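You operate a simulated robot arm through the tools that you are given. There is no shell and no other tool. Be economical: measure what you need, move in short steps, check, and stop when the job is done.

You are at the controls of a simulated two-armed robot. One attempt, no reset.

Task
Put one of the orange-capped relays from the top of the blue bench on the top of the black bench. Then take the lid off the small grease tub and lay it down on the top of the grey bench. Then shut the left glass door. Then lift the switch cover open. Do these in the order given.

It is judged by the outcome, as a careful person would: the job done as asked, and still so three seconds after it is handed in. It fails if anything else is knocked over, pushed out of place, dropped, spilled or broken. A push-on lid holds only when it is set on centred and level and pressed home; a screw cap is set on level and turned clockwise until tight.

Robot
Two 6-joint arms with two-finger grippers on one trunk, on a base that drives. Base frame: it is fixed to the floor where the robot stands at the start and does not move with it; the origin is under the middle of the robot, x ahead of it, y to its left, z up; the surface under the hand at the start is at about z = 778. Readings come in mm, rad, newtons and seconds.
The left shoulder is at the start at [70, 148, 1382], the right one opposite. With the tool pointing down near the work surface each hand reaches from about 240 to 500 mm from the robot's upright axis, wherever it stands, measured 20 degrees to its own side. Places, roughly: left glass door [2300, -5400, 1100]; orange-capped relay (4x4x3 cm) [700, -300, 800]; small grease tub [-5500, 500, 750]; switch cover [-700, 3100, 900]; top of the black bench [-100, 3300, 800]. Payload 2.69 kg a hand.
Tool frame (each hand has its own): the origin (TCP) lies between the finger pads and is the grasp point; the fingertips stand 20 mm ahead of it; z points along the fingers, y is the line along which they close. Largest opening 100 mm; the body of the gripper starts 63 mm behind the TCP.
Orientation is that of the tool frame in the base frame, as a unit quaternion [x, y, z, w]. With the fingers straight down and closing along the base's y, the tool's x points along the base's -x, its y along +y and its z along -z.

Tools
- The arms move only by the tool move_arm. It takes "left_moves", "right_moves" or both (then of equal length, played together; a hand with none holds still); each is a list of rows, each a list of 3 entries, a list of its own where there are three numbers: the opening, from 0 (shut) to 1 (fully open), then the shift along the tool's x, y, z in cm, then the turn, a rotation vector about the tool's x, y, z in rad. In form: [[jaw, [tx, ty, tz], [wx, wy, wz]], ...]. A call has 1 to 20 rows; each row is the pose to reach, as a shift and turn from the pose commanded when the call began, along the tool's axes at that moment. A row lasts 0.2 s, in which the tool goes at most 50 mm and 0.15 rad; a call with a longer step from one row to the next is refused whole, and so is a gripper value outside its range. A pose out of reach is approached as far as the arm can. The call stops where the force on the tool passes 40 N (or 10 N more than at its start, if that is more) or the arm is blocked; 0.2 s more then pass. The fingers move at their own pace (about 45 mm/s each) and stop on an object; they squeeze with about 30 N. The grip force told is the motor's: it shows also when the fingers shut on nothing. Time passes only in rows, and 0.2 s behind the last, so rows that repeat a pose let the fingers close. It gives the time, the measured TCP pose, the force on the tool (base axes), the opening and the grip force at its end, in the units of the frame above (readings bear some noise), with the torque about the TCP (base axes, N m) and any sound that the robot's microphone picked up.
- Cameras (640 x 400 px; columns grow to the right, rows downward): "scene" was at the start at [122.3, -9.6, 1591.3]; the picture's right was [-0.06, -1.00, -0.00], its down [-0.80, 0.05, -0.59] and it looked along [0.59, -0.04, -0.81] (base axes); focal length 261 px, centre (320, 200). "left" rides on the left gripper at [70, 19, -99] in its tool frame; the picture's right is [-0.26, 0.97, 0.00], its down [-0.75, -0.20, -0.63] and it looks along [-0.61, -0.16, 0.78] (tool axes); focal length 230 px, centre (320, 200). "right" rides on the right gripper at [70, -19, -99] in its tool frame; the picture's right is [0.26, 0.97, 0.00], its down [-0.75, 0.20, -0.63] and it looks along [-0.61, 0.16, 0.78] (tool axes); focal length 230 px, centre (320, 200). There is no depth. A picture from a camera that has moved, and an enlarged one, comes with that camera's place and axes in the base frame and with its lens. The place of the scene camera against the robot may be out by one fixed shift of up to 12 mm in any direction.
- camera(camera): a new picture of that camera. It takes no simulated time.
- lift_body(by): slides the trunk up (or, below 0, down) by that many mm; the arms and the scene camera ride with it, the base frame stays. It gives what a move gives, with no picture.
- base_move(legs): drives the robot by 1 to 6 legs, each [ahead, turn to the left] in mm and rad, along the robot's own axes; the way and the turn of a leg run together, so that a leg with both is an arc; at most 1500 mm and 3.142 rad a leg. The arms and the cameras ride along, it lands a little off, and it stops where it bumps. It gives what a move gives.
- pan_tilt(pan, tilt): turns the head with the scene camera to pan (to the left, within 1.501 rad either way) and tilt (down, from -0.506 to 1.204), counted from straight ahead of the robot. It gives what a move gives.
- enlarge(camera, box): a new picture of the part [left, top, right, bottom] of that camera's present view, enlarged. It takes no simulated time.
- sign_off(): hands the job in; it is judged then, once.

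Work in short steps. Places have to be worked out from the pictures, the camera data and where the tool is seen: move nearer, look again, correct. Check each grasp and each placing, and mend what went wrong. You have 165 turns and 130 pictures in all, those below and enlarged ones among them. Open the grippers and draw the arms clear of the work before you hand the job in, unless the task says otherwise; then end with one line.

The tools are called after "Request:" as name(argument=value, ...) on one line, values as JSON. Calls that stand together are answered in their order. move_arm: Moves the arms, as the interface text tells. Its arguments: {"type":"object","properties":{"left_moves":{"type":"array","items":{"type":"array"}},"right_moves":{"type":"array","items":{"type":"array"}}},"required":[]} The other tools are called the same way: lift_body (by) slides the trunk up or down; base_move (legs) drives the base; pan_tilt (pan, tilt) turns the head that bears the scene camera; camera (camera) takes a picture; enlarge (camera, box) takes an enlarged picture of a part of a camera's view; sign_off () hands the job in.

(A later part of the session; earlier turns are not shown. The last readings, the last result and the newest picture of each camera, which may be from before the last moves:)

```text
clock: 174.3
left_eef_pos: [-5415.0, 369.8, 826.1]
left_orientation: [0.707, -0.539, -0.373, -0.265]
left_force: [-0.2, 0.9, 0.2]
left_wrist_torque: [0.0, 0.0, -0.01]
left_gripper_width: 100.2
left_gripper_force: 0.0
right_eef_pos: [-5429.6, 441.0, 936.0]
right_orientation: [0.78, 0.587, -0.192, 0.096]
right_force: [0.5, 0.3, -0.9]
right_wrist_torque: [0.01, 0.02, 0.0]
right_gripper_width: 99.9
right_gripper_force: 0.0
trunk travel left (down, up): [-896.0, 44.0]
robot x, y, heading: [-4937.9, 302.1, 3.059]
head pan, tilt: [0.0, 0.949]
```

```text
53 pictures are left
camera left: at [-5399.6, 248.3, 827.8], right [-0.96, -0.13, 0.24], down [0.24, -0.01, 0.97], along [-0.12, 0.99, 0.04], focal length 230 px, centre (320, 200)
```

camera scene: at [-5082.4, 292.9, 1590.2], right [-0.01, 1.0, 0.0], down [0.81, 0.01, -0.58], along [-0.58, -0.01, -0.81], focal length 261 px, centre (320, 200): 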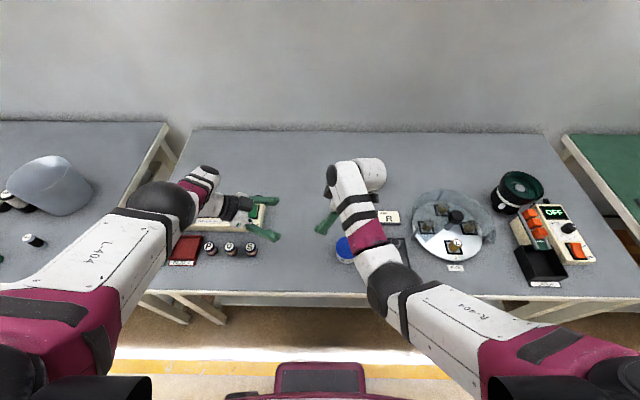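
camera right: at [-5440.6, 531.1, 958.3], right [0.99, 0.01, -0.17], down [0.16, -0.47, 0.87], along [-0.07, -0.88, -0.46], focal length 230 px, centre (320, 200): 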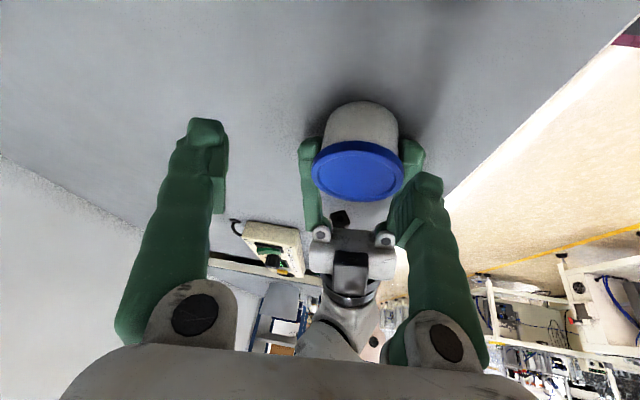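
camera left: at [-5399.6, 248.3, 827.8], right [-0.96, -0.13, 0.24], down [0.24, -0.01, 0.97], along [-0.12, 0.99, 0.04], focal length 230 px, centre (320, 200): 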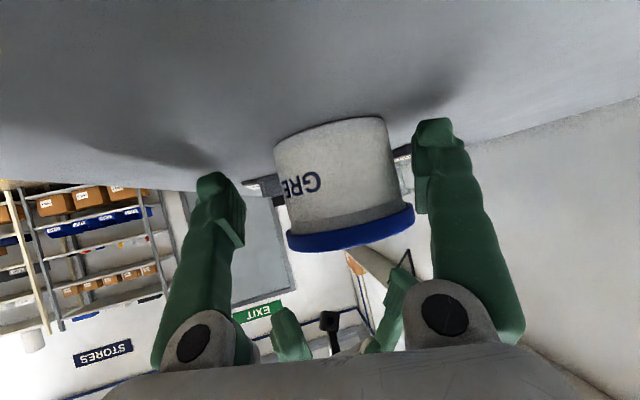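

Around the body. Close the left hand.

Request:
move_arm(left_moves=[[0.5, [0, 0, 0], [0, 0, 0]], [0.3, [0, 0, 0], [0, 0, 0]], [0.3, [0, 0, 0], [0, 0, 0]], [0.3, [0, 0, 0], [0, 0, 0]]])

Request:
camera(camera="right")

```text
clock: 175.3
left_eef_pos: [-5415.9, 368.7, 826.7]
left_orientation: [0.708, -0.538, -0.374, -0.265]
left_force: [1.3, -1.0, 0.4]
left_wrist_torque: [0.02, -0.01, 0.0]
left_gripper_width: 63.1
left_gripper_force: 29.9
right_eef_pos: [-5429.1, 440.3, 935.1]
right_orientation: [0.781, 0.587, -0.192, 0.097]
right_force: [0.1, -0.5, -0.5]
right_wrist_torque: [0.0, 0.04, -0.01]
right_gripper_width: 100.2
right_gripper_force: 0.0
trunk travel left (down, up): [-896.0, 44.0]
robot x, y, heading: [-4938.8, 298.2, 3.066]
head pan, tilt: [0.0, 0.949]
```

```text
52 pictures are left
camera right: at [-5412.1, 542.5, 997.9], right [0.98, -0.06, -0.18], down [0.13, -0.48, 0.87], along [-0.13, -0.87, -0.47], focal length 230 px, centre (320, 200)
```

right: 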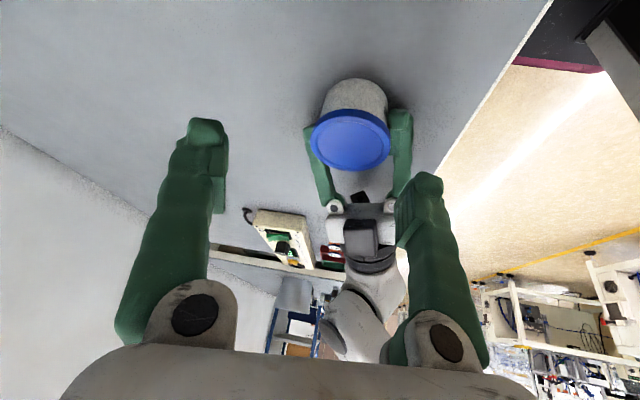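

Body held at 63 mm. Now I bring the right hand (tilted) over the lid, to about [-5416,388,895], levelling its closing axis.

Request:
move_arm(right_moves=[[1.0, [-1.0, 1.2, 1.8], [-0.03, 0, 0]], [1.0, [-2.0, 2.3, 3.6], [-0.06, 0, 0]], [1.0, [-2.6, 3.1, 5.3], [-0.08, 0, 0]], [1.0, [-2.6, 3.1, 5.3], [-0.08, 0, 0]]])

Request:
camera(camera="right")

```text
clock: 176.3
left_eef_pos: [-5416.1, 370.5, 826.4]
left_orientation: [0.708, -0.538, -0.374, -0.264]
left_force: [0.0, 0.1, 0.4]
left_wrist_torque: [0.01, -0.05, 0.0]
left_gripper_width: 63.2
left_gripper_force: 29.9
right_eef_pos: [-5416.2, 390.4, 893.9]
right_orientation: [0.776, 0.594, -0.168, 0.128]
right_force: [1.1, -0.8, 0.0]
right_wrist_torque: [-0.01, 0.01, -0.01]
right_gripper_width: 100.0
right_gripper_force: 0.1
trunk travel left (down, up): [-896.0, 44.0]
robot x, y, heading: [-4936.3, 299.0, 3.062]
head pan, tilt: [0.0, 0.949]
```

```text
51 pictures are left
camera right: at [-5408.1, 493.0, 956.7], right [0.99, -0.03, -0.11], down [0.08, -0.46, 0.88], along [-0.07, -0.89, -0.46], focal length 230 px, centre (320, 200)
```

right: 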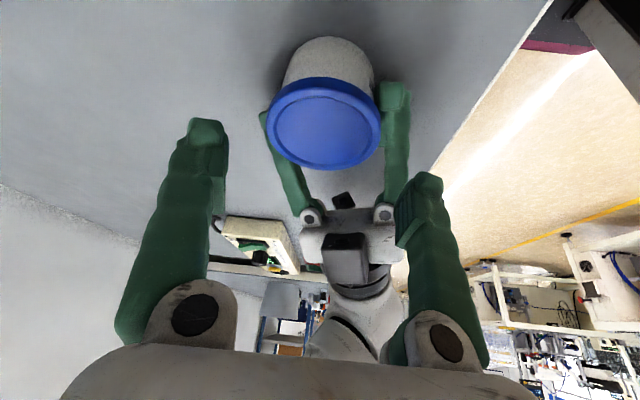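

Reached. Lid now reads ≈[-5419,384], top ≈848. I descend most of the way and check against the fingers.

Request:
move_arm(right_moves=[[1.0, [0.5, -0.1, 1.2], [0, 0, 0]], [1.0, [1.0, -0.15, 2.4], [0, 0, 0]], [1.0, [1.0, -0.15, 2.4], [0, 0, 0]]])

Request:
camera(camera="right")

```text
clock: 177.1
left_eef_pos: [-5416.4, 370.2, 826.9]
left_orientation: [0.707, -0.538, -0.375, -0.265]
left_force: [0.9, 0.7, 0.5]
left_wrist_torque: [-0.02, -0.05, -0.04]
left_gripper_width: 63.3
left_gripper_force: 30.0
right_eef_pos: [-5417.4, 387.8, 869.6]
right_orientation: [0.776, 0.594, -0.169, 0.127]
right_force: [0.1, 0.5, -0.7]
right_wrist_torque: [-0.02, -0.01, -0.03]
right_gripper_width: 99.9
right_gripper_force: 0.1
trunk travel left (down, up): [-896.0, 44.0]
robot x, y, heading: [-4938.3, 297.4, 3.065]
head pan, tilt: [0.0, 0.949]
```

```text
50 pictures are left
camera right: at [-5408.6, 491.1, 931.2], right [0.99, -0.03, -0.11], down [0.08, -0.46, 0.88], along [-0.07, -0.89, -0.46], focal length 230 px, centre (320, 200)
```

right: 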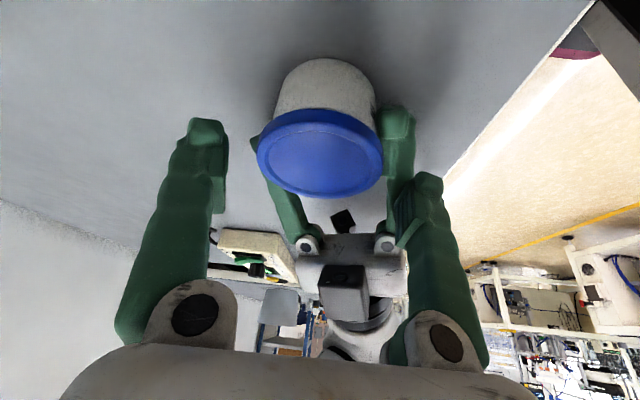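

Lid is 23 mm ahead of the grasp point; I advance 10 mm and close on the rim.

Request:
move_arm(right_moves=[[1.0, [0.35, 0, 0.5], [0, 0, 0]], [1.0, [0.6, 0, 0.95], [0, 0, 0]], [0.8, [0.6, 0, 0.95], [0, 0, 0]], [0.5, [0.6, 0, 0.95], [0, 0, 0]], [0.5, [0.6, 0, 0.95], [0, 0, 0]], [0.5, [0.6, 0, 0.95], [0, 0, 0]]])

Request:
camera(camera="right")

```text
clock: 177.7
left_eef_pos: [-5416.3, 366.7, 826.9]
left_orientation: [0.707, -0.54, -0.375, -0.259]
left_force: [-4.8, -1.3, -3.2]
left_wrist_torque: [0.64, 0.21, -0.25]
left_gripper_width: 62.9
left_gripper_force: 30.4
right_eef_pos: [-5417.9, 391.2, 863.0]
right_orientation: [0.776, 0.594, -0.171, 0.125]
right_force: [5.3, 5.1, 18.3]
right_wrist_torque: [-0.7, -1.59, 0.77]
right_gripper_width: 84.9
right_gripper_force: 0.8
trunk travel left (down, up): [-896.0, 44.0]
robot x, y, heading: [-4938.8, 298.8, 3.063]
head pan, tilt: [0.0, 0.949]
stopped in row 3 (right hand): the force on the tool passed its limit at 42 N (the readings are from after the stop); the commanded pose is now the measured one
```

```text
49 pictures are left
camera right: at [-5407.9, 494.0, 924.1], right [0.99, -0.03, -0.12], down [0.09, -0.46, 0.88], along [-0.08, -0.89, -0.46], focal length 230 px, centre (320, 200)
```

right: 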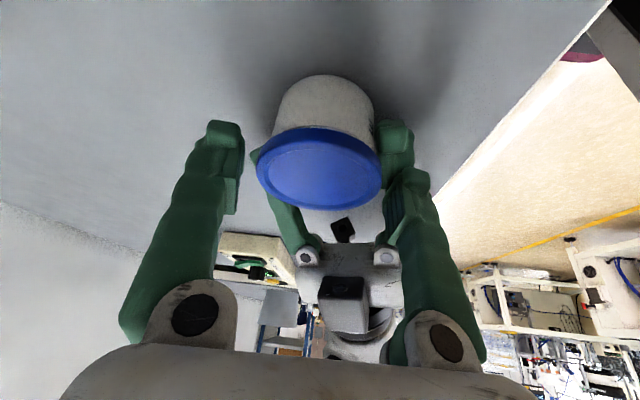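

The right finger caught the left fingertip while closing. I open, rise 6 mm and close again higher on the rim.

Request:
move_arm(right_moves=[[1.0, [-0.1, 0, -0.2], [0, 0, 0]], [1.0, [-0.2, 0, -0.5], [0, 0, 0]], [1.0, [-0.2, 0, -0.5], [0, 0, 0]], [0.8, [-0.2, 0, -0.5], [0, 0, 0]], [0.5, [-0.2, 0, -0.5], [0, 0, 0]], [0.5, [-0.2, 0, -0.5], [0, 0, 0]], [0.5, [-0.2, 0, -0.5], [0, 0, 0]]])

Request:
camera(camera="right")

```text
clock: 179.3
left_eef_pos: [-5416.4, 368.0, 827.4]
left_orientation: [0.708, -0.54, -0.375, -0.26]
left_force: [2.2, 1.4, 12.2]
left_wrist_torque: [0.29, -0.15, 0.02]
left_gripper_width: 63.1
left_gripper_force: 30.0
right_eef_pos: [-5418.7, 388.4, 867.5]
right_orientation: [0.776, 0.594, -0.17, 0.126]
right_force: [0.2, -1.5, -1.7]
right_wrist_torque: [-0.03, -0.07, -0.08]
right_gripper_width: 69.9
right_gripper_force: 29.8
trunk travel left (down, up): [-896.0, 44.0]
robot x, y, heading: [-4939.8, 302.2, 3.063]
head pan, tilt: [0.0, 0.949]
```

```text
48 pictures are left
camera right: at [-5408.3, 493.3, 928.8], right [0.99, -0.03, -0.11], down [0.09, -0.46, 0.88], along [-0.08, -0.89, -0.46], focal length 230 px, centre (320, 200)
```

right: 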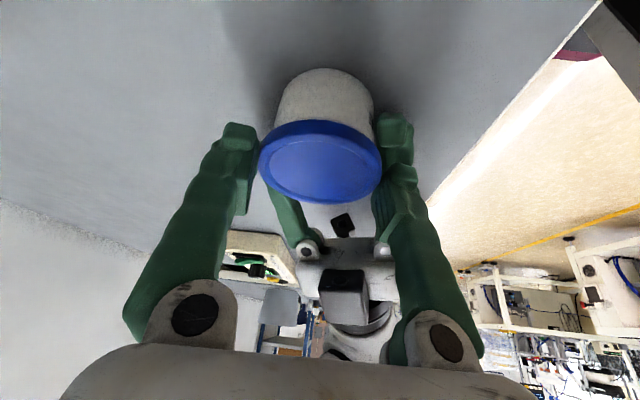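

Gripped at 70 mm on the lid. Pull straight up slowly.

Request:
move_arm(right_moves=[[0.5, [-0.12, 0, -0.27], [0, 0, 0]], [0.5, [-0.25, 0, -0.55], [0, 0, 0]], [0.5, [-0.41, 0, -0.91], [0, 0, 0]], [0.5, [-0.62, 0, -1.36], [0, 0, 0]], [0.5, [-0.83, 0, -1.82], [0, 0, 0]]])

Request:
camera(camera="right")

```text
clock: 180.5
left_eef_pos: [-5416.4, 366.5, 826.1]
left_orientation: [0.708, -0.54, -0.374, -0.26]
left_force: [-0.5, 1.0, 13.3]
left_wrist_torque: [0.47, -0.31, 0.03]
left_gripper_width: 62.9
left_gripper_force: 29.5
right_eef_pos: [-5417.6, 389.6, 887.3]
right_orientation: [0.776, 0.594, -0.17, 0.127]
right_force: [0.0, 0.8, 0.6]
right_wrist_torque: [-0.04, -0.01, 0.02]
right_gripper_width: 69.3
right_gripper_force: 30.1
trunk travel left (down, up): [-896.0, 44.0]
robot x, y, heading: [-4936.4, 296.8, 3.064]
head pan, tilt: [0.0, 0.949]
heard: snap
```

```text
47 pictures are left
camera right: at [-5408.3, 493.0, 949.6], right [0.99, -0.03, -0.11], down [0.09, -0.46, 0.88], along [-0.08, -0.89, -0.46], focal length 230 px, centre (320, 200)
```

right: 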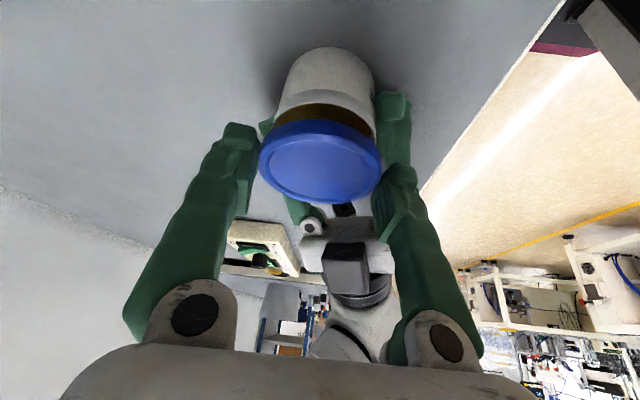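

A snap, and the brown grease shows: the lid is off. I open the left hand and raise the trunk straight up, leaving the tub standing.

Request:
move_arm(right_moves=[[0.5, [-0.41, 0, -0.91], [0, 0, 0]], [0.5, [-0.62, 0, -1.36], [0, 0, 0]], [0.5, [-0.62, 0, -1.36], [0, 0, 0]], [0.5, [-0.62, 0, -1.36], [0, 0, 0]], [0.5, [-0.62, 0, -1.36], [0, 0, 0]]], left_moves=[[0.3, [0, 0, 0], [0, 0, 0]], [0.6, [0, 0, 0], [0, 0, 0]], [1.0, [0, 0, 0], [0, 0, 0]], [1.0, [0, 0, 0], [0, 0, 0]], [1.0, [0, 0, 0], [0, 0, 0]]])

Request:
lift_body(by=44)

Request:
camera(camera="right")

```text
clock: 181.7
left_eef_pos: [-5416.0, 366.8, 824.7]
left_orientation: [0.708, -0.541, -0.373, -0.26]
left_force: [-0.6, -0.3, 0.0]
left_wrist_torque: [0.04, 0.02, 0.03]
left_gripper_width: 100.0
left_gripper_force: 0.1
right_eef_pos: [-5419.5, 390.5, 902.5]
right_orientation: [0.775, 0.595, -0.17, 0.128]
right_force: [-0.3, 0.5, 0.2]
right_wrist_torque: [0.02, 0.02, -0.02]
right_gripper_width: 69.0
right_gripper_force: 30.0
trunk travel left (down, up): [-896.0, 44.0]
robot x, y, heading: [-4935.5, 300.6, 3.06]
head pan, tilt: [0.0, 0.949]
```

```text
clock: 182.6
left_eef_pos: [-5416.4, 367.8, 869.3]
left_orientation: [0.708, -0.54, -0.374, -0.26]
left_force: [0.5, -0.2, -0.3]
left_wrist_torque: [0.0, 0.02, -0.03]
left_gripper_width: 100.1
left_gripper_force: 0.1
right_eef_pos: [-5419.7, 388.3, 947.4]
right_orientation: [0.776, 0.594, -0.17, 0.127]
right_force: [0.5, -0.5, 0.5]
right_wrist_torque: [0.0, 0.0, 0.03]
right_gripper_width: 49.3
right_gripper_force: 0.1
trunk travel left (down, up): [-940.0, 0.0]
robot x, y, heading: [-4940.7, 299.0, 3.064]
head pan, tilt: [0.0, 0.949]
```

```text
46 pictures are left
camera right: at [-5409.9, 492.8, 1007.7], right [0.99, -0.03, -0.11], down [0.09, -0.46, 0.88], along [-0.07, -0.89, -0.46], focal length 230 px, centre (320, 200)
```

right: 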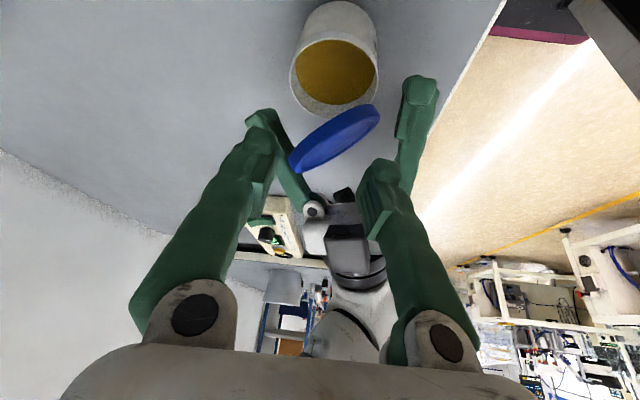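

The lid slipped out of the right grip. I look at where it has come to rest.

Request:
camera(camera="left")

Request:
enlarge(camera="right", box=[230, 0, 450, 220])

```text
45 pictures are left
camera left: at [-5401.2, 245.7, 871.0], right [-0.96, -0.12, 0.24], down [0.24, 0.0, 0.97], along [-0.12, 0.99, 0.03], focal length 230 px, centre (320, 200)
```

left: 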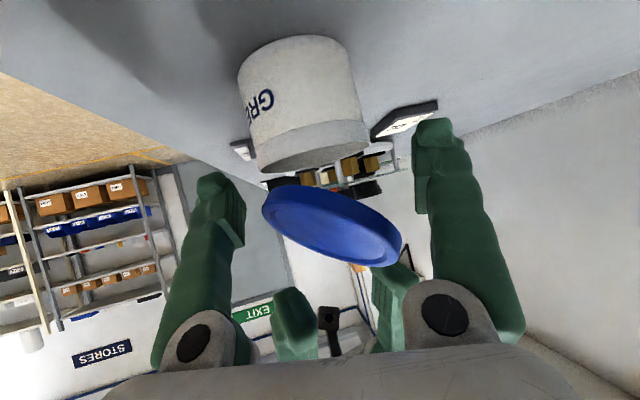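

```text
1.82 times, centred on (340, 110) of right
camera zoom: at [-5409.9, 492.8, 1007.7], right [0.99, -0.03, -0.11], down [0.09, -0.46, 0.88], along [-0.07, -0.89, -0.46], focal length 418 px, centre (284, 364)
```

zoom: 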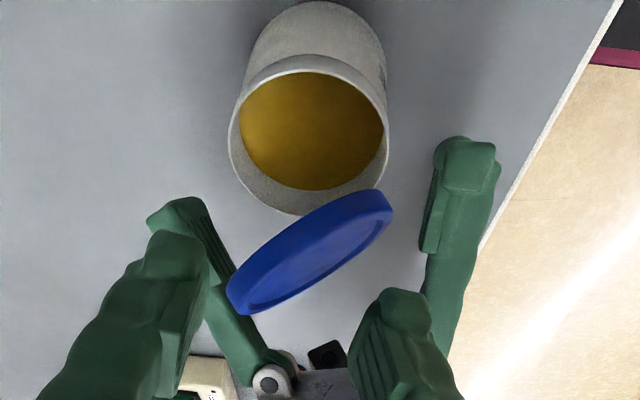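

It seems to be right between the left fingers, just above their grasp point. I close the left hand at once to catch or hold it.

Request:
move_arm(left_moves=[[0.6, [0, 0, 0], [0, 0, 0]], [0.6, [0, 0, 0], [0, 0, 0]]])

Request:
camera(camera="left")

Request:
camera(camera="right")

```text
clock: 183.2
left_eef_pos: [-5416.4, 367.3, 869.7]
left_orientation: [0.708, -0.54, -0.373, -0.261]
left_force: [1.2, 0.1, 0.7]
left_wrist_torque: [0.0, 0.01, -0.01]
left_gripper_width: 60.7
left_gripper_force: 0.6
right_eef_pos: [-5418.2, 388.7, 946.9]
right_orientation: [0.776, 0.594, -0.171, 0.126]
right_force: [0.0, 0.4, -0.2]
right_wrist_torque: [-0.03, -0.03, -0.06]
right_gripper_width: 49.7
right_gripper_force: 0.1
trunk travel left (down, up): [-940.0, 0.0]
robot x, y, heading: [-4940.1, 301.1, 3.064]
head pan, tilt: [0.0, 0.949]
```

```text
43 pictures are left
camera left: at [-5400.8, 245.6, 871.2], right [-0.96, -0.12, 0.24], down [0.24, 0.0, 0.97], along [-0.12, 0.99, 0.03], focal length 230 px, centre (320, 200)
```

left: 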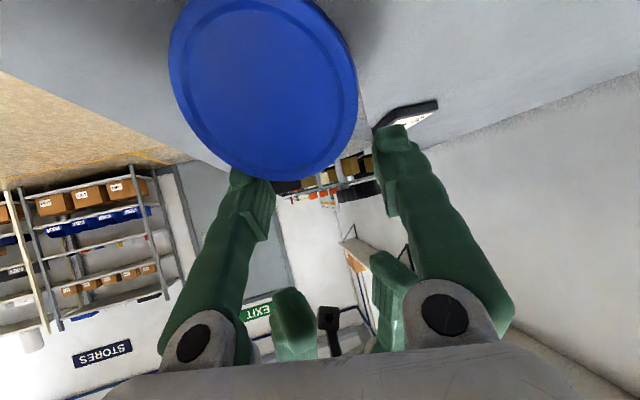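

```text
42 pictures are left
camera right: at [-5409.5, 492.7, 1008.0], right [0.99, -0.03, -0.11], down [0.09, -0.46, 0.88], along [-0.07, -0.89, -0.46], focal length 230 px, centre (320, 200)
```

right: 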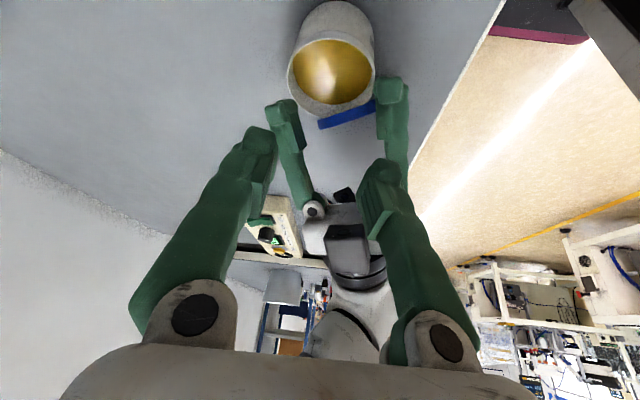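

The lid has dropped beside the tub, leaning on its side. I let it settle and look again.

Request:
move_arm(left_moves=[[0.6, [0, 0, 0], [0, 0, 0]], [0.6, [0, 0, 0], [0, 0, 0]], [0.6, [0, 0, 0], [0, 0, 0]], [0.6, [0, 0, 0], [0, 0, 0]]])

Request:
camera(camera="left")

Request:
camera(camera="scene")

```text
clock: 184.2
left_eef_pos: [-5418.3, 366.7, 869.6]
left_orientation: [0.708, -0.54, -0.373, -0.261]
left_force: [0.2, -0.2, -0.2]
left_wrist_torque: [-0.02, -0.02, 0.02]
left_gripper_width: 60.7
left_gripper_force: 0.6
right_eef_pos: [-5419.4, 389.1, 947.2]
right_orientation: [0.776, 0.594, -0.171, 0.127]
right_force: [0.0, 0.1, 0.5]
right_wrist_torque: [0.01, 0.0, 0.01]
right_gripper_width: 49.5
right_gripper_force: 0.1
trunk travel left (down, up): [-940.0, 0.0]
robot x, y, heading: [-4939.7, 295.9, 3.061]
head pan, tilt: [0.0, 0.949]
```

```text
41 pictures are left
camera left: at [-5400.8, 245.6, 871.2], right [-0.96, -0.12, 0.24], down [0.24, 0.0, 0.97], along [-0.12, 0.99, 0.03], focal length 230 px, centre (320, 200)
```

left: 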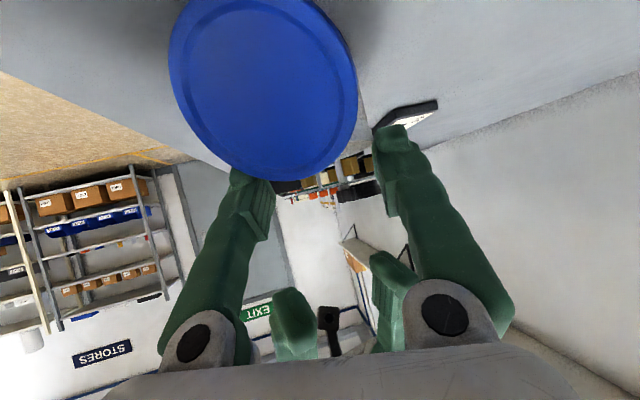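

```text
40 pictures are left
camera scene: at [-5061.5, 303.2, 1590.1], right [0.08, 1.0, 0.0], down [0.81, -0.06, -0.58], along [-0.58, 0.05, -0.81], focal length 261 px, centre (320, 200)
```

scene: 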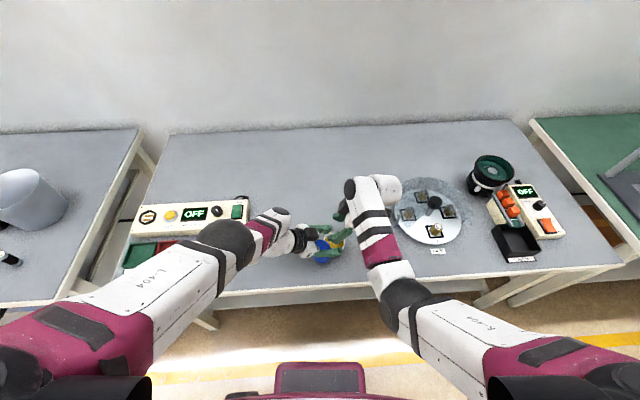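

The lid leans still against the tub's left side, under the left hand. I withdraw the left hand up and back, clearing the lid's top edge.

Request:
move_arm(left_moves=[[0.6, [0.2, 2.48, -3.88], [0, 0, 0]], [0.6, [1.8, 3.64, -7.06], [0, 0, 0]], [0.6, [3.46, 4.73, -9.98], [0, 0, 0]], [0.6, [5.09, 5.67, -12.7], [0, 0, 0]], [0.6, [5.09, 5.67, -12.7], [0, 0, 0]]])

Request:
camera(camera="right")

Request:
camera(camera="left")

```text
clock: 184.8
left_eef_pos: [-5449.0, 309.5, 891.4]
left_orientation: [0.7, -0.539, -0.383, -0.269]
left_force: [0.0, 3.8, 12.2]
left_wrist_torque: [0.25, -0.42, 0.09]
left_gripper_width: 60.4
left_gripper_force: 0.3
left hand out of reach, approached as far as the arm can: row 1, 2, 3
right_eef_pos: [-5416.6, 390.4, 948.3]
right_orientation: [0.776, 0.594, -0.171, 0.126]
right_force: [-0.1, -0.2, 0.9]
right_wrist_torque: [-0.02, -0.02, -0.02]
right_gripper_width: 50.1
right_gripper_force: 0.0
trunk travel left (down, up): [-940.0, 0.0]
robot x, y, heading: [-4938.7, 300.8, 3.055]
head pan, tilt: [0.0, 0.949]
stopped in row 3 (left hand): the force on the tool passed its limit at 46 N (the readings are from after the stop); the commanded pose is now the measured one
```

```text
39 pictures are left
camera right: at [-5406.7, 494.0, 1009.1], right [0.99, -0.03, -0.11], down [0.09, -0.46, 0.88], along [-0.08, -0.89, -0.46], focal length 230 px, centre (320, 200)
```

right: 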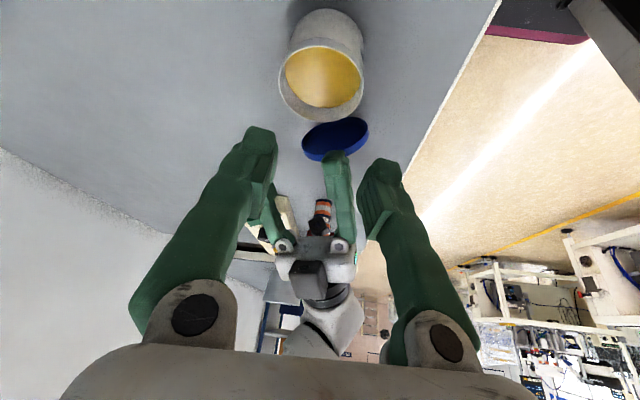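

```text
38 pictures are left
camera left: at [-5433.9, 186.4, 889.5], right [-0.96, -0.12, 0.25], down [0.25, -0.03, 0.97], along [-0.11, 0.99, 0.06], focal length 230 px, centre (320, 200)
```

left: 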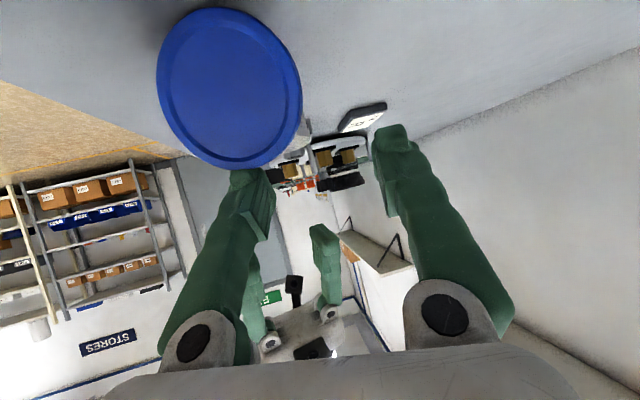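

The left finger met the lid's top edge; lid now stands on edge between finger and tub. I look closer from the right camera.

Request:
enlarge(camera="right", box=[250, 0, 430, 250])

```text
1.60 times, centred on (340, 125) of right
camera zoom: at [-5406.7, 494.0, 1009.1], right [0.99, -0.03, -0.11], down [0.09, -0.46, 0.88], along [-0.08, -0.89, -0.46], focal length 368 px, centre (288, 320)
```

zoom: 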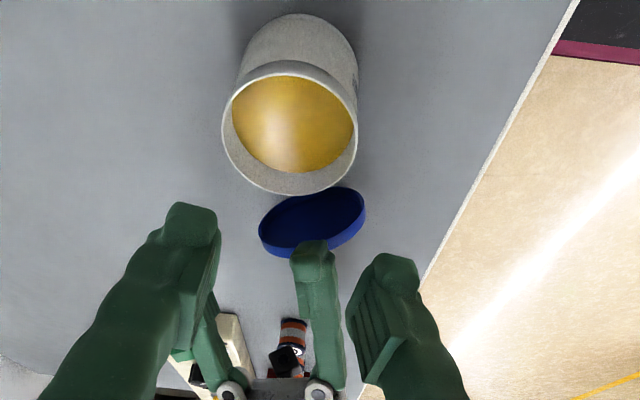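

The lid is tilted back with its hollow side up, pinned by the left fingertip on its raised edge. I lift the left finger straight up so it can settle flat.

Request:
move_arm(left_moves=[[0.6, [-0.8, 0, -0.6], [0, 0, 0]], [0.6, [-1.7, 0.1, -1.1], [0, 0, 0]], [0.6, [-2.5, 0.1, -1.7], [0, 0, 0]], [0.6, [-2.5, 0.1, -1.7], [0, 0, 0]]])

Request:
camera(camera="right")

Request:
camera(camera="left")

```text
clock: 185.8
left_eef_pos: [-5464.5, 307.8, 902.1]
left_orientation: [0.702, -0.539, -0.38, -0.268]
left_force: [0.2, -0.1, -0.5]
left_wrist_torque: [-0.01, 0.0, -0.01]
left_gripper_width: 60.2
left_gripper_force: 0.2
left hand out of reach, approached as far as the arm can: row 1, 2, 3, 4
right_eef_pos: [-5418.1, 390.9, 947.1]
right_orientation: [0.776, 0.594, -0.169, 0.127]
right_force: [0.3, -0.4, -0.2]
right_wrist_torque: [0.01, 0.03, -0.03]
right_gripper_width: 49.9
right_gripper_force: 0.1
trunk travel left (down, up): [-940.0, 0.0]
robot x, y, heading: [-4936.5, 297.5, 3.062]
head pan, tilt: [0.0, 0.949]
```

```text
36 pictures are left
camera right: at [-5409.4, 494.1, 1007.7], right [0.99, -0.03, -0.11], down [0.09, -0.46, 0.88], along [-0.08, -0.89, -0.46], focal length 230 px, centre (320, 200)
```

right: 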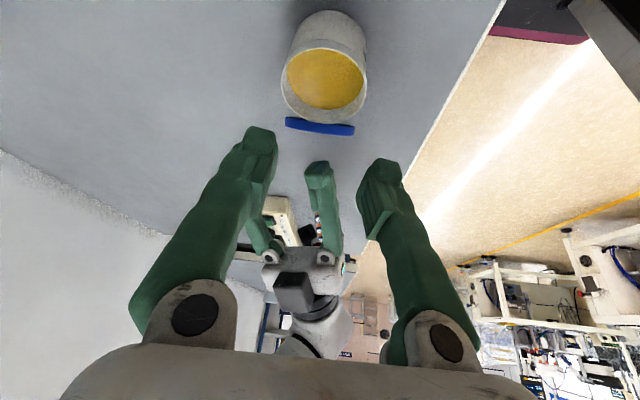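

```text
35 pictures are left
camera left: at [-5449.1, 185.6, 901.5], right [-0.96, -0.12, 0.24], down [0.25, -0.02, 0.97], along [-0.11, 0.99, 0.05], focal length 230 px, centre (320, 200)
```

left: 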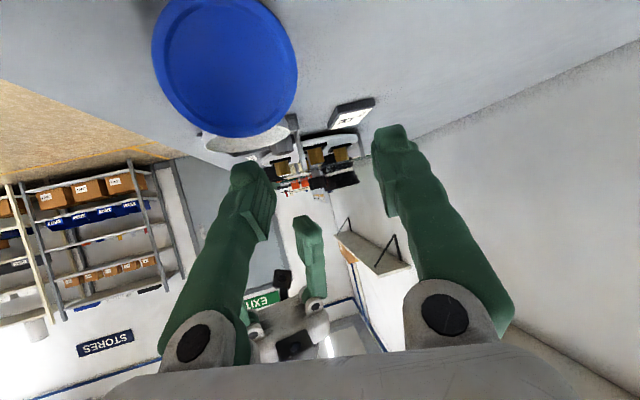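

The lid leans at ~45° against the tub's left rim, centre ≈[-5422,305,825]. I clear the left hand to the left, and tilt the right hand to match the lid's lean for gripping it across its diameter.

Request:
move_arm(left_moves=[[0.6, [2.2, 0.5, -3.2], [0, 0, 0]], [0.6, [4.4, 1.0, -6.4], [0, 0, 0]], [0.6, [6.0, 1.3, -8.8], [0, 0, 0]], [0.6, [7.4, 1.6, -10.7], [0, 0, 0]], [0.6, [7.4, 1.6, -10.7], [0, 0, 0]], [0.6, [7.4, 1.6, -10.7], [0, 0, 0]]], right_moves=[[1.0, [0, 0, 0], [0, 0, 0]], [1.0, [0, 0, 0], [0, -0.09, -0.05]], [1.0, [0, 0.2, 1.5], [0, -0.18, -0.1]], [1.0, [0.2, 0.5, 3.0], [0, -0.27, -0.14]], [1.0, [0.4, 0.8, 4.5], [0, -0.36, -0.19]], [1.0, [0.5, 0.86, 6.1], [0, -0.36, -0.19]]])

Request:
camera(camera="right")

```text
clock: 187.2
left_eef_pos: [-5452.2, 177.0, 894.4]
left_orientation: [0.702, -0.539, -0.381, -0.268]
left_force: [0.2, -0.1, 0.1]
left_wrist_torque: [-0.02, -0.01, 0.01]
left_gripper_width: 59.9
left_gripper_force: 0.0
left hand out of reach, approached as far as the arm can: row 1, 2, 3, 4, 5, 6
right_eef_pos: [-5417.7, 368.8, 889.1]
right_orientation: [0.674, 0.632, -0.318, 0.214]
right_force: [-1.0, -0.4, 0.7]
right_wrist_torque: [0.0, -0.01, 0.01]
right_gripper_width: 100.4
right_gripper_force: 0.2
trunk travel left (down, up): [-940.0, 0.0]
robot x, y, heading: [-4934.5, 298.5, 3.059]
head pan, tilt: [0.0, 0.949]
```

```text
34 pictures are left
camera right: at [-5421.0, 487.1, 912.9], right [0.95, 0.08, -0.29], down [0.3, -0.12, 0.95], along [0.04, -0.99, -0.14], focal length 230 px, centre (320, 200)
```

right: 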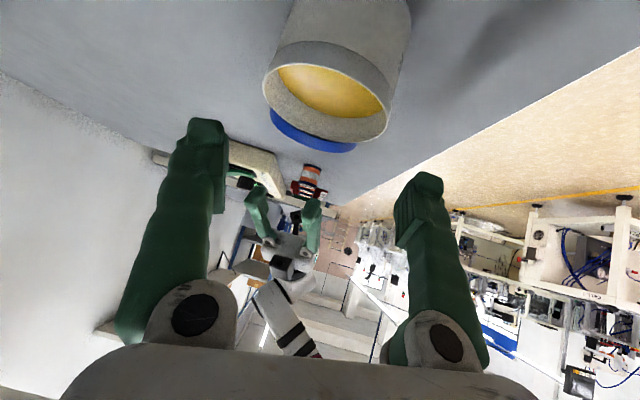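

Reached; the lid's top edge peeks behind the tub rim. I level the closing axis and advance along the tilt so the fingers straddle the lid's diameter.

Request:
move_arm(right_moves=[[1.0, [0.1, 0.1, 1.5], [-0.08, 0, 0]], [1.0, [0.2, 0.2, 3.0], [-0.16, 0, 0]], [1.0, [0.4, 0.4, 5.0], [-0.16, 0, 0]], [1.0, [0.55, 0.5, 7.0], [-0.16, 0, 0]], [1.0, [0.55, 0.5, 7.0], [-0.16, 0, 0]]])

Request:
camera(camera="left")

```text
clock: 188.4
left_eef_pos: [-5452.8, 175.8, 895.4]
left_orientation: [0.703, -0.539, -0.379, -0.267]
left_force: [0.1, 0.2, 0.0]
left_wrist_torque: [0.0, -0.01, 0.0]
left_gripper_width: 59.9
left_gripper_force: 0.2
right_eef_pos: [-5397.5, 359.5, 877.0]
right_orientation: [0.655, 0.655, -0.265, 0.268]
right_force: [-0.2, -0.8, -0.8]
right_wrist_torque: [-0.02, 0.01, 0.01]
right_gripper_width: 100.0
right_gripper_force: 0.1
right hand out of reach, approached as far as the arm can: row 1, 2, 3, 4, 5
trunk travel left (down, up): [-940.0, 0.0]
robot x, y, heading: [-4939.8, 299.3, 3.06]
head pan, tilt: [0.0, 0.949]
```

```text
33 pictures are left
camera left: at [-5437.2, 55.4, 893.8], right [-0.96, -0.12, 0.24], down [0.25, -0.02, 0.97], along [-0.11, 0.99, 0.05], focal length 230 px, centre (320, 200)
```

left: 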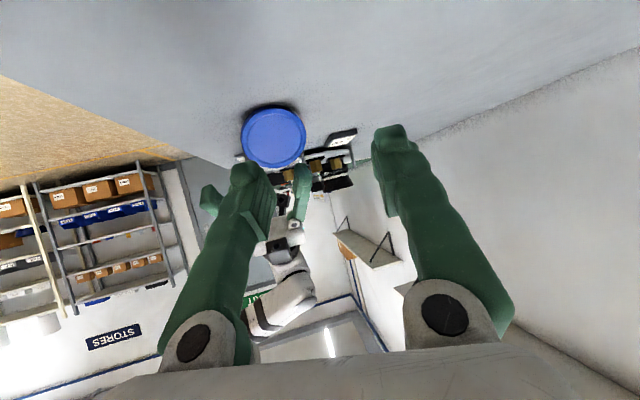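

The right hand can't reach that far, but the left faces the lid squarely. I'll grip its rim with the left instead: withdraw the right, and bring the left to a standoff square to the lid.

Request:
move_arm(left_moves=[[1.0, [0, 0, 0], [0, 0, 0]], [1.0, [0, -0.8, 0.5], [0.096, -0.003, 0.066]], [1.0, [0.1, -2.0, 2.0], [0.19, -0.007, 0.132]], [1.0, [0.3, -3.0, 4.0], [0.287, -0.01, 0.198]], [1.0, [0.36, -4.0, 6.1], [0.287, -0.01, 0.198]], [1.0, [0.36, -4.0, 6.1], [0.287, -0.01, 0.198]]], right_moves=[[1.0, [0, 0, -4], [0, 0, 0]], [1.0, [0, 0, -8], [0, 0, 0]], [1.0, [0.5, 0, -12], [0, 0, 0]], [1.0, [0.5, 0, -14], [0, 0, 0]], [1.0, [0.5, 0, -14], [0, 0, 0]], [1.0, [0.5, 0, -14], [0, 0, 0]]])

Request:
camera(camera="left")

```text
clock: 189.8
left_eef_pos: [-5404.2, 223.1, 883.8]
left_orientation: [-0.599, 0.653, 0.327, 0.329]
left_force: [1.3, -0.5, -0.3]
left_wrist_torque: [0.0, 0.02, 0.03]
left_gripper_width: 100.0
left_gripper_force: 0.1
left hand out of reach, approached as far as the arm can: row 3, 4, 5, 6
right_eef_pos: [-5392.2, 461.6, 974.4]
right_orientation: [0.656, 0.655, -0.266, 0.266]
right_force: [1.3, 0.0, 1.5]
right_wrist_torque: [0.0, 0.01, -0.04]
right_gripper_width: 99.8
right_gripper_force: 0.2
trunk travel left (down, up): [-940.0, 0.0]
robot x, y, heading: [-4937.0, 297.4, 3.058]
head pan, tilt: [0.0, 0.949]
```

```text
32 pictures are left
camera left: at [-5430.9, 104.0, 883.9], right [-0.95, 0.21, 0.24], down [0.23, -0.1, 0.97], along [0.23, 0.97, 0.05], focal length 230 px, centre (320, 200)
```

left: 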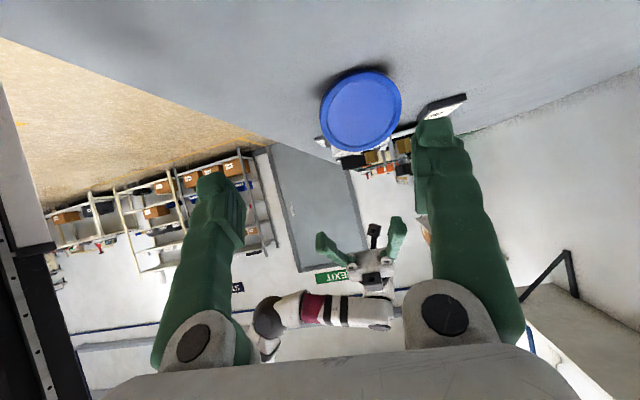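

Lid centre ≈[-5433,316,826]. To give the left arm reach I raise its hand 65 mm, lower the trunk 75 mm and roll forward 29 mm.

Request:
move_arm(left_moves=[[1.0, [-1.8, 0.1, -1.3], [0, 0, 0]], [1.0, [-3.6, 0.15, -2.5], [0, 0, 0]], [1.0, [-5.3, 0.2, -3.7], [0, 0, 0]], [1.0, [-5.3, 0.2, -3.7], [0, 0, 0]]])

Request:
lift_body(by=-75)

Request:
base_move(legs=[[29, 0]])

```text
clock: 190.8
left_eef_pos: [-5403.2, 223.7, 949.2]
left_orientation: [-0.599, 0.652, 0.327, 0.329]
left_force: [-0.3, -0.7, 0.7]
left_wrist_torque: [0.02, 0.02, -0.01]
left_gripper_width: 100.1
left_gripper_force: 0.0
right_eef_pos: [-5392.8, 462.3, 975.2]
right_orientation: [0.655, 0.655, -0.266, 0.266]
right_force: [-0.4, 0.2, -0.1]
right_wrist_torque: [-0.01, 0.0, 0.02]
right_gripper_width: 99.9
right_gripper_force: 0.0
trunk travel left (down, up): [-940.0, 0.0]
robot x, y, heading: [-4939.7, 298.4, 3.062]
head pan, tilt: [0.0, 0.949]
```

```text
clock: 191.9
left_eef_pos: [-5404.3, 222.9, 874.9]
left_orientation: [-0.599, 0.653, 0.328, 0.329]
left_force: [-0.1, -0.4, -0.2]
left_wrist_torque: [-0.04, 0.03, 0.04]
left_gripper_width: 100.0
left_gripper_force: 0.0
right_eef_pos: [-5392.7, 461.6, 899.8]
right_orientation: [0.655, 0.655, -0.266, 0.267]
right_force: [0.1, 0.4, 0.8]
right_wrist_torque: [0.0, 0.01, 0.01]
right_gripper_width: 99.9
right_gripper_force: 0.1
trunk travel left (down, up): [-865.0, 75.0]
robot x, y, heading: [-4937.5, 298.0, 3.061]
head pan, tilt: [0.0, 0.949]
```

```text
clock: 192.8
left_eef_pos: [-5426.1, 224.7, 876.3]
left_orientation: [-0.599, 0.653, 0.33, 0.326]
left_force: [0.7, -0.2, 0.2]
left_wrist_torque: [-0.02, 0.02, 0.04]
left_gripper_width: 100.1
left_gripper_force: 0.1
right_eef_pos: [-5416.6, 462.5, 902.2]
right_orientation: [0.653, 0.656, -0.268, 0.265]
right_force: [0.0, -0.3, -0.4]
right_wrist_torque: [0.03, -0.01, 0.0]
right_gripper_width: 100.0
right_gripper_force: 0.0
trunk travel left (down, up): [-865.0, 75.0]
robot x, y, heading: [-4967.3, 300.9, 3.058]
head pan, tilt: [0.0, 0.949]
```

Now advance the left hand toward the lid, two-thirds of the way, and check.

Request:
move_arm(left_moves=[[1.0, [-0.3, 0.3, 2.2], [0, 0, 0]], [1.0, [-0.5, 0.6, 4.4], [0, 0, 0]], [1.0, [-0.7, 0.8, 6.4], [0, 0, 0]], [1.0, [-0.7, 0.8, 6.4], [0, 0, 0]]])

Request:
camera(camera="left")

```text
clock: 193.8
left_eef_pos: [-5435.4, 281.9, 844.9]
left_orientation: [-0.599, 0.652, 0.327, 0.329]
left_force: [-0.4, -1.0, -0.2]
left_wrist_torque: [0.0, -0.01, 0.02]
left_gripper_width: 99.8
left_gripper_force: 0.0
right_eef_pos: [-5422.0, 462.7, 899.0]
right_orientation: [0.655, 0.655, -0.266, 0.268]
right_force: [0.9, -0.5, -0.4]
right_wrist_torque: [-0.02, 0.01, 0.0]
right_gripper_width: 100.2
right_gripper_force: 0.1
trunk travel left (down, up): [-865.0, 75.0]
robot x, y, heading: [-4967.8, 298.1, 3.057]
head pan, tilt: [0.0, 0.949]
```

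```text
31 pictures are left
camera left: at [-5463.1, 162.9, 843.4], right [-0.95, 0.21, 0.24], down [0.23, -0.11, 0.97], along [0.23, 0.97, 0.05], focal length 230 px, centre (320, 200)
```

left: 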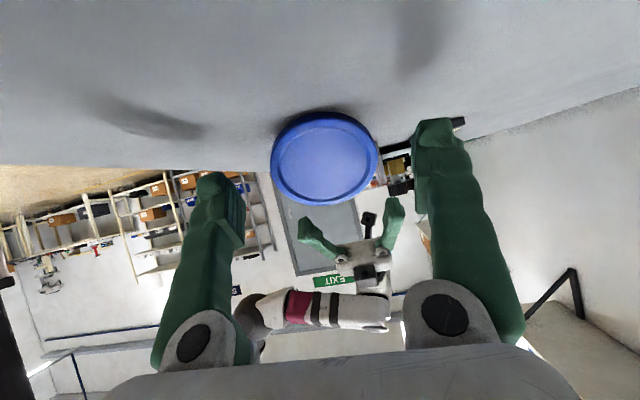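

The lid is 41 mm ahead of the grasp point and centred. I advance 34 mm and close on its rim.

Request:
move_arm(left_moves=[[1.0, [-0.3, 0.1, 1.7], [0, 0, 0]], [1.0, [-0.6, 0.2, 3.4], [0, 0, 0]], [1.0, [-0.6, 0.2, 3.4], [0, 0, 0]], [0.5, [-0.6, 0.2, 3.4], [0, 0, 0]], [0.4, [-0.6, 0.2, 3.4], [0, 0, 0]], [0.4, [-0.6, 0.2, 3.4], [0, 0, 0]], [0.4, [-0.6, 0.2, 3.4], [0, 0, 0]]])

Request:
camera(camera="left")

```text
clock: 195.4
left_eef_pos: [-5435.9, 313.9, 829.0]
left_orientation: [-0.6, 0.652, 0.327, 0.329]
left_force: [0.8, 0.2, 0.6]
left_wrist_torque: [0.01, 0.0, 0.02]
left_gripper_width: 71.2
left_gripper_force: 30.3
right_eef_pos: [-5421.9, 463.6, 898.5]
right_orientation: [0.655, 0.655, -0.266, 0.267]
right_force: [0.7, 0.0, -0.8]
right_wrist_torque: [0.0, 0.01, 0.02]
right_gripper_width: 100.1
right_gripper_force: 0.1
trunk travel left (down, up): [-865.0, 75.0]
robot x, y, heading: [-4966.9, 305.8, 3.06]
head pan, tilt: [0.0, 0.949]
```

```text
30 pictures are left
camera left: at [-5462.6, 193.6, 827.5], right [-0.95, 0.21, 0.24], down [0.23, -0.11, 0.97], along [0.23, 0.97, 0.05], focal length 230 px, centre (320, 200)
```

left: 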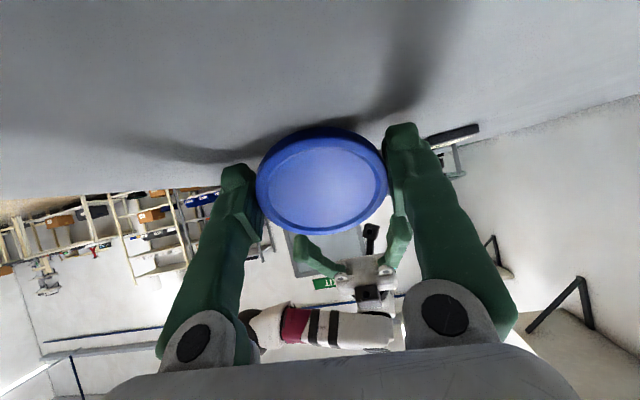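

Gripped at 71 mm, centred. I draw it back and up, watching the width.

Request:
move_arm(left_moves=[[0.3, [-0.5, 0, -1.0], [0, 0, 0]], [0.3, [-1.0, 0, -3.0], [0, 0, 0]], [0.3, [-1.5, 0, -5.5], [0, 0, 0]], [0.3, [-1.5, 0, -7.5], [0, 0, 0]]])

```text
clock: 196.4
left_eef_pos: [-5439.1, 260.7, 886.6]
left_orientation: [-0.599, 0.652, 0.327, 0.33]
left_force: [-0.2, 0.5, 0.8]
left_wrist_torque: [0.0, 0.03, 0.01]
left_gripper_width: 71.3
left_gripper_force: 30.2
right_eef_pos: [-5421.0, 463.6, 900.0]
right_orientation: [0.655, 0.654, -0.267, 0.267]
right_force: [-0.7, -0.5, -0.5]
right_wrist_torque: [-0.02, 0.0, 0.04]
right_gripper_width: 99.9
right_gripper_force: 0.0
trunk travel left (down, up): [-865.0, 75.0]
robot x, y, heading: [-4965.5, 298.2, 3.058]
head pan, tilt: [0.0, 0.949]
```

Held firmly. I raise the trunk, then rotate the left hand to point straight down while moving to a clear spot near [-5450,200].

Request:
lift_body(by=75)

Request:
move_arm(left_moves=[[0.3, [1.6, 0, 0], [0, 0.137, 0]], [0.3, [3.2, 0.1, 0], [0, 0.274, 0]], [0.3, [4.8, 0.2, 0], [0, 0.411, 0]], [0.3, [6.4, 0.2, 0.1], [0, 0.548, 0]], [0.3, [8.0, 0.3, 0.1], [0, 0.685, 0]], [0.3, [9.6, 0.3, 0.2], [0, 0.822, 0]], [0.3, [11.1, 0.4, 0.2], [0, 0.96, 0]], [0.3, [11.1, 0.4, 0.2], [0, 0.96, 0]]])

Request:
camera(camera="left")

```text
clock: 197.5
left_eef_pos: [-5438.8, 261.2, 960.3]
left_orientation: [-0.599, 0.653, 0.327, 0.329]
left_force: [0.5, 0.8, -0.4]
left_wrist_torque: [0.04, 0.01, 0.0]
left_gripper_width: 71.1
left_gripper_force: 29.6
right_eef_pos: [-5420.5, 464.0, 973.5]
right_orientation: [0.654, 0.656, -0.265, 0.267]
right_force: [-0.5, 0.6, -0.1]
right_wrist_torque: [-0.02, 0.01, -0.01]
right_gripper_width: 100.2
right_gripper_force: 0.0
trunk travel left (down, up): [-940.0, 0.0]
robot x, y, heading: [-4961.2, 298.9, 3.063]
head pan, tilt: [0.0, 0.949]
```

```text
clock: 199.3
left_eef_pos: [-5449.6, 199.1, 868.1]
left_orientation: [-0.682, 0.731, 0.013, -0.01]
left_force: [0.9, -1.3, -0.1]
left_wrist_torque: [0.03, -0.04, -0.01]
left_gripper_width: 71.1
left_gripper_force: 30.1
right_eef_pos: [-5420.0, 463.5, 974.0]
right_orientation: [0.655, 0.655, -0.266, 0.267]
right_force: [0.3, 1.3, -0.8]
right_wrist_torque: [-0.01, -0.02, -0.03]
right_gripper_width: 99.9
right_gripper_force: 0.1
trunk travel left (down, up): [-940.0, 0.0]
robot x, y, heading: [-4964.9, 302.9, 3.059]
head pan, tilt: [0.0, 0.949]
```

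```text
29 pictures are left
camera left: at [-5469.6, 130.7, 966.2], right [-0.95, 0.32, 0.03], down [0.27, 0.73, 0.62], along [0.18, 0.6, -0.78], focal length 230 px, centre (320, 200)
```

left: 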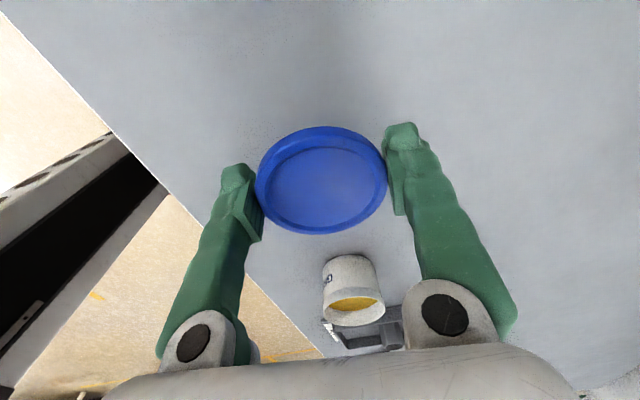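

Lid is level above a clear patch. I lower to just above the bench.

Request:
move_arm(left_moves=[[0.3, [0, 0, 2], [0, 0, 0]], [0.3, [0, 0, 3.5], [0, 0, 0]], [0.3, [0, 0, 4.2], [0, 0, 0]], [0.3, [0, 0, 4.5], [0, 0, 0]], [0.3, [0, 0, 4.5], [0, 0, 0]]])

```text
clock: 200.5
left_eef_pos: [-5451.4, 198.7, 825.9]
left_orientation: [-0.682, 0.731, 0.014, -0.009]
left_force: [0.1, -1.1, 0.5]
left_wrist_torque: [0.03, -0.01, 0.01]
left_gripper_width: 71.0
left_gripper_force: 29.6
right_eef_pos: [-5421.1, 464.7, 973.9]
right_orientation: [0.655, 0.655, -0.266, 0.267]
right_force: [-0.5, -0.7, -0.1]
right_wrist_torque: [0.01, 0.0, 0.02]
right_gripper_width: 100.1
right_gripper_force: 0.0
trunk travel left (down, up): [-940.0, 0.0]
robot x, y, heading: [-4968.5, 300.2, 3.062]
head pan, tilt: [0.0, 0.949]
```

Down another 3 mm, then open and rise.

Request:
move_arm(left_moves=[[0.3, [0, 0, 0.3], [0, 0, 0]], [0.3, [0, 0, 0.4], [0, 0, 0]], [0.8, [0, 0, 0.4], [0, 0, 0]], [1.0, [0, 0, 0.4], [0, 0, 0]], [1.0, [0, 0, 0.4], [0, 0, 0]], [1.0, [0, 0, -2], [0, 0, 0]], [1.0, [0, 0, -5], [0, 0, 0]], [1.0, [0, 0, -8], [0, 0, 0]]])

Request:
camera(camera="left")

```text
clock: 202.3
left_eef_pos: [-5458.1, 212.4, 880.6]
left_orientation: [-0.672, 0.74, 0.008, -0.005]
left_force: [-7.3, 1.1, 10.5]
left_wrist_torque: [-0.18, -0.68, 0.01]
left_gripper_width: 99.9
left_gripper_force: 0.0
left hand out of reach, approached as far as the arm can: row 1, 2, 3, 4, 5, 6, 7, 8
right_eef_pos: [-5417.9, 463.6, 974.5]
right_orientation: [0.654, 0.656, -0.267, 0.266]
right_force: [0.5, 0.7, 0.3]
right_wrist_torque: [0.05, 0.07, -0.02]
right_gripper_width: 100.1
right_gripper_force: 0.1
trunk travel left (down, up): [-940.0, 0.0]
robot x, y, heading: [-4964.1, 301.2, 3.056]
head pan, tilt: [0.0, 0.949]
```

```text
28 pictures are left
camera left: at [-5480.9, 143.9, 979.8], right [-0.94, 0.35, 0.02], down [0.28, 0.72, 0.63], along [0.21, 0.59, -0.78], focal length 230 px, centre (320, 200)
```

left: 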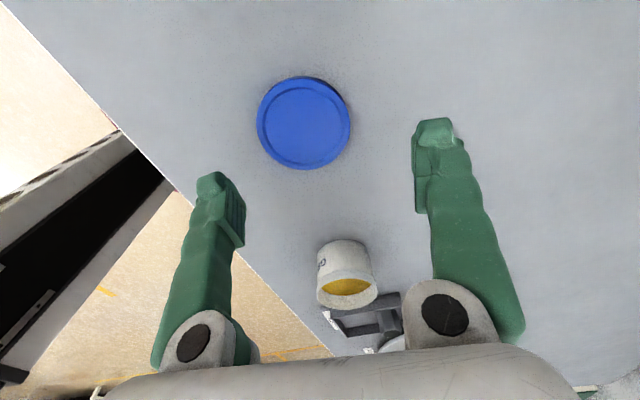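

The lid lies flat, top up, on the grey bench and the tub stands open. Now I back away and turn toward the glass door near [2300,-5400].

Request:
base_move(legs=[[-650, 0], [0, 2.5]])

Request:
pan_tilt(pan=0, tilt=0.25)

Request:
camera(camera="scene")

```text
clock: 211.8
left_eef_pos: [-3855.4, 29.3, 883.9]
left_orientation: [0.911, 0.412, 0.002, 0.017]
left_force: [-1.2, 0.3, -0.2]
left_wrist_torque: [0.02, 0.01, 0.02]
left_gripper_width: 100.1
left_gripper_force: 0.0
right_eef_pos: [-4037.3, -149.7, 975.2]
right_orientation: [-0.422, 0.825, 0.172, 0.335]
right_force: [0.0, -0.8, 0.3]
right_wrist_torque: [0.0, -0.02, 0.02]
right_gripper_width: 100.2
right_gripper_force: 0.0
trunk travel left (down, up): [-940.0, 0.0]
robot x, y, heading: [-4307.1, 247.0, -0.711]
head pan, tilt: [0.0, 0.949]
```

```text
clock: 212.9
left_eef_pos: [-3855.7, 28.9, 882.6]
left_orientation: [0.911, 0.412, 0.002, 0.017]
left_force: [0.3, 0.0, 0.1]
left_wrist_torque: [-0.02, -0.01, 0.03]
left_gripper_width: 100.1
left_gripper_force: 0.0
right_eef_pos: [-4037.4, -147.8, 974.6]
right_orientation: [-0.421, 0.825, 0.172, 0.336]
right_force: [0.5, 0.0, 0.0]
right_wrist_torque: [0.02, 0.0, 0.02]
right_gripper_width: 100.1
right_gripper_force: 0.0
trunk travel left (down, up): [-940.0, 0.0]
robot x, y, heading: [-4308.8, 249.1, -0.712]
head pan, tilt: [0.0, 0.25]
```

```text
27 pictures are left
camera scene: at [-4202.0, 152.3, 1650.6], right [-0.65, -0.76, 0.0], down [-0.19, 0.16, -0.97], along [0.73, -0.63, -0.25], focal length 261 px, centre (320, 200)
```

scene: 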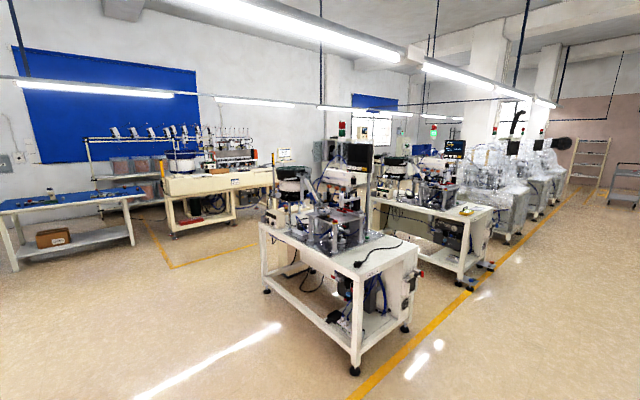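

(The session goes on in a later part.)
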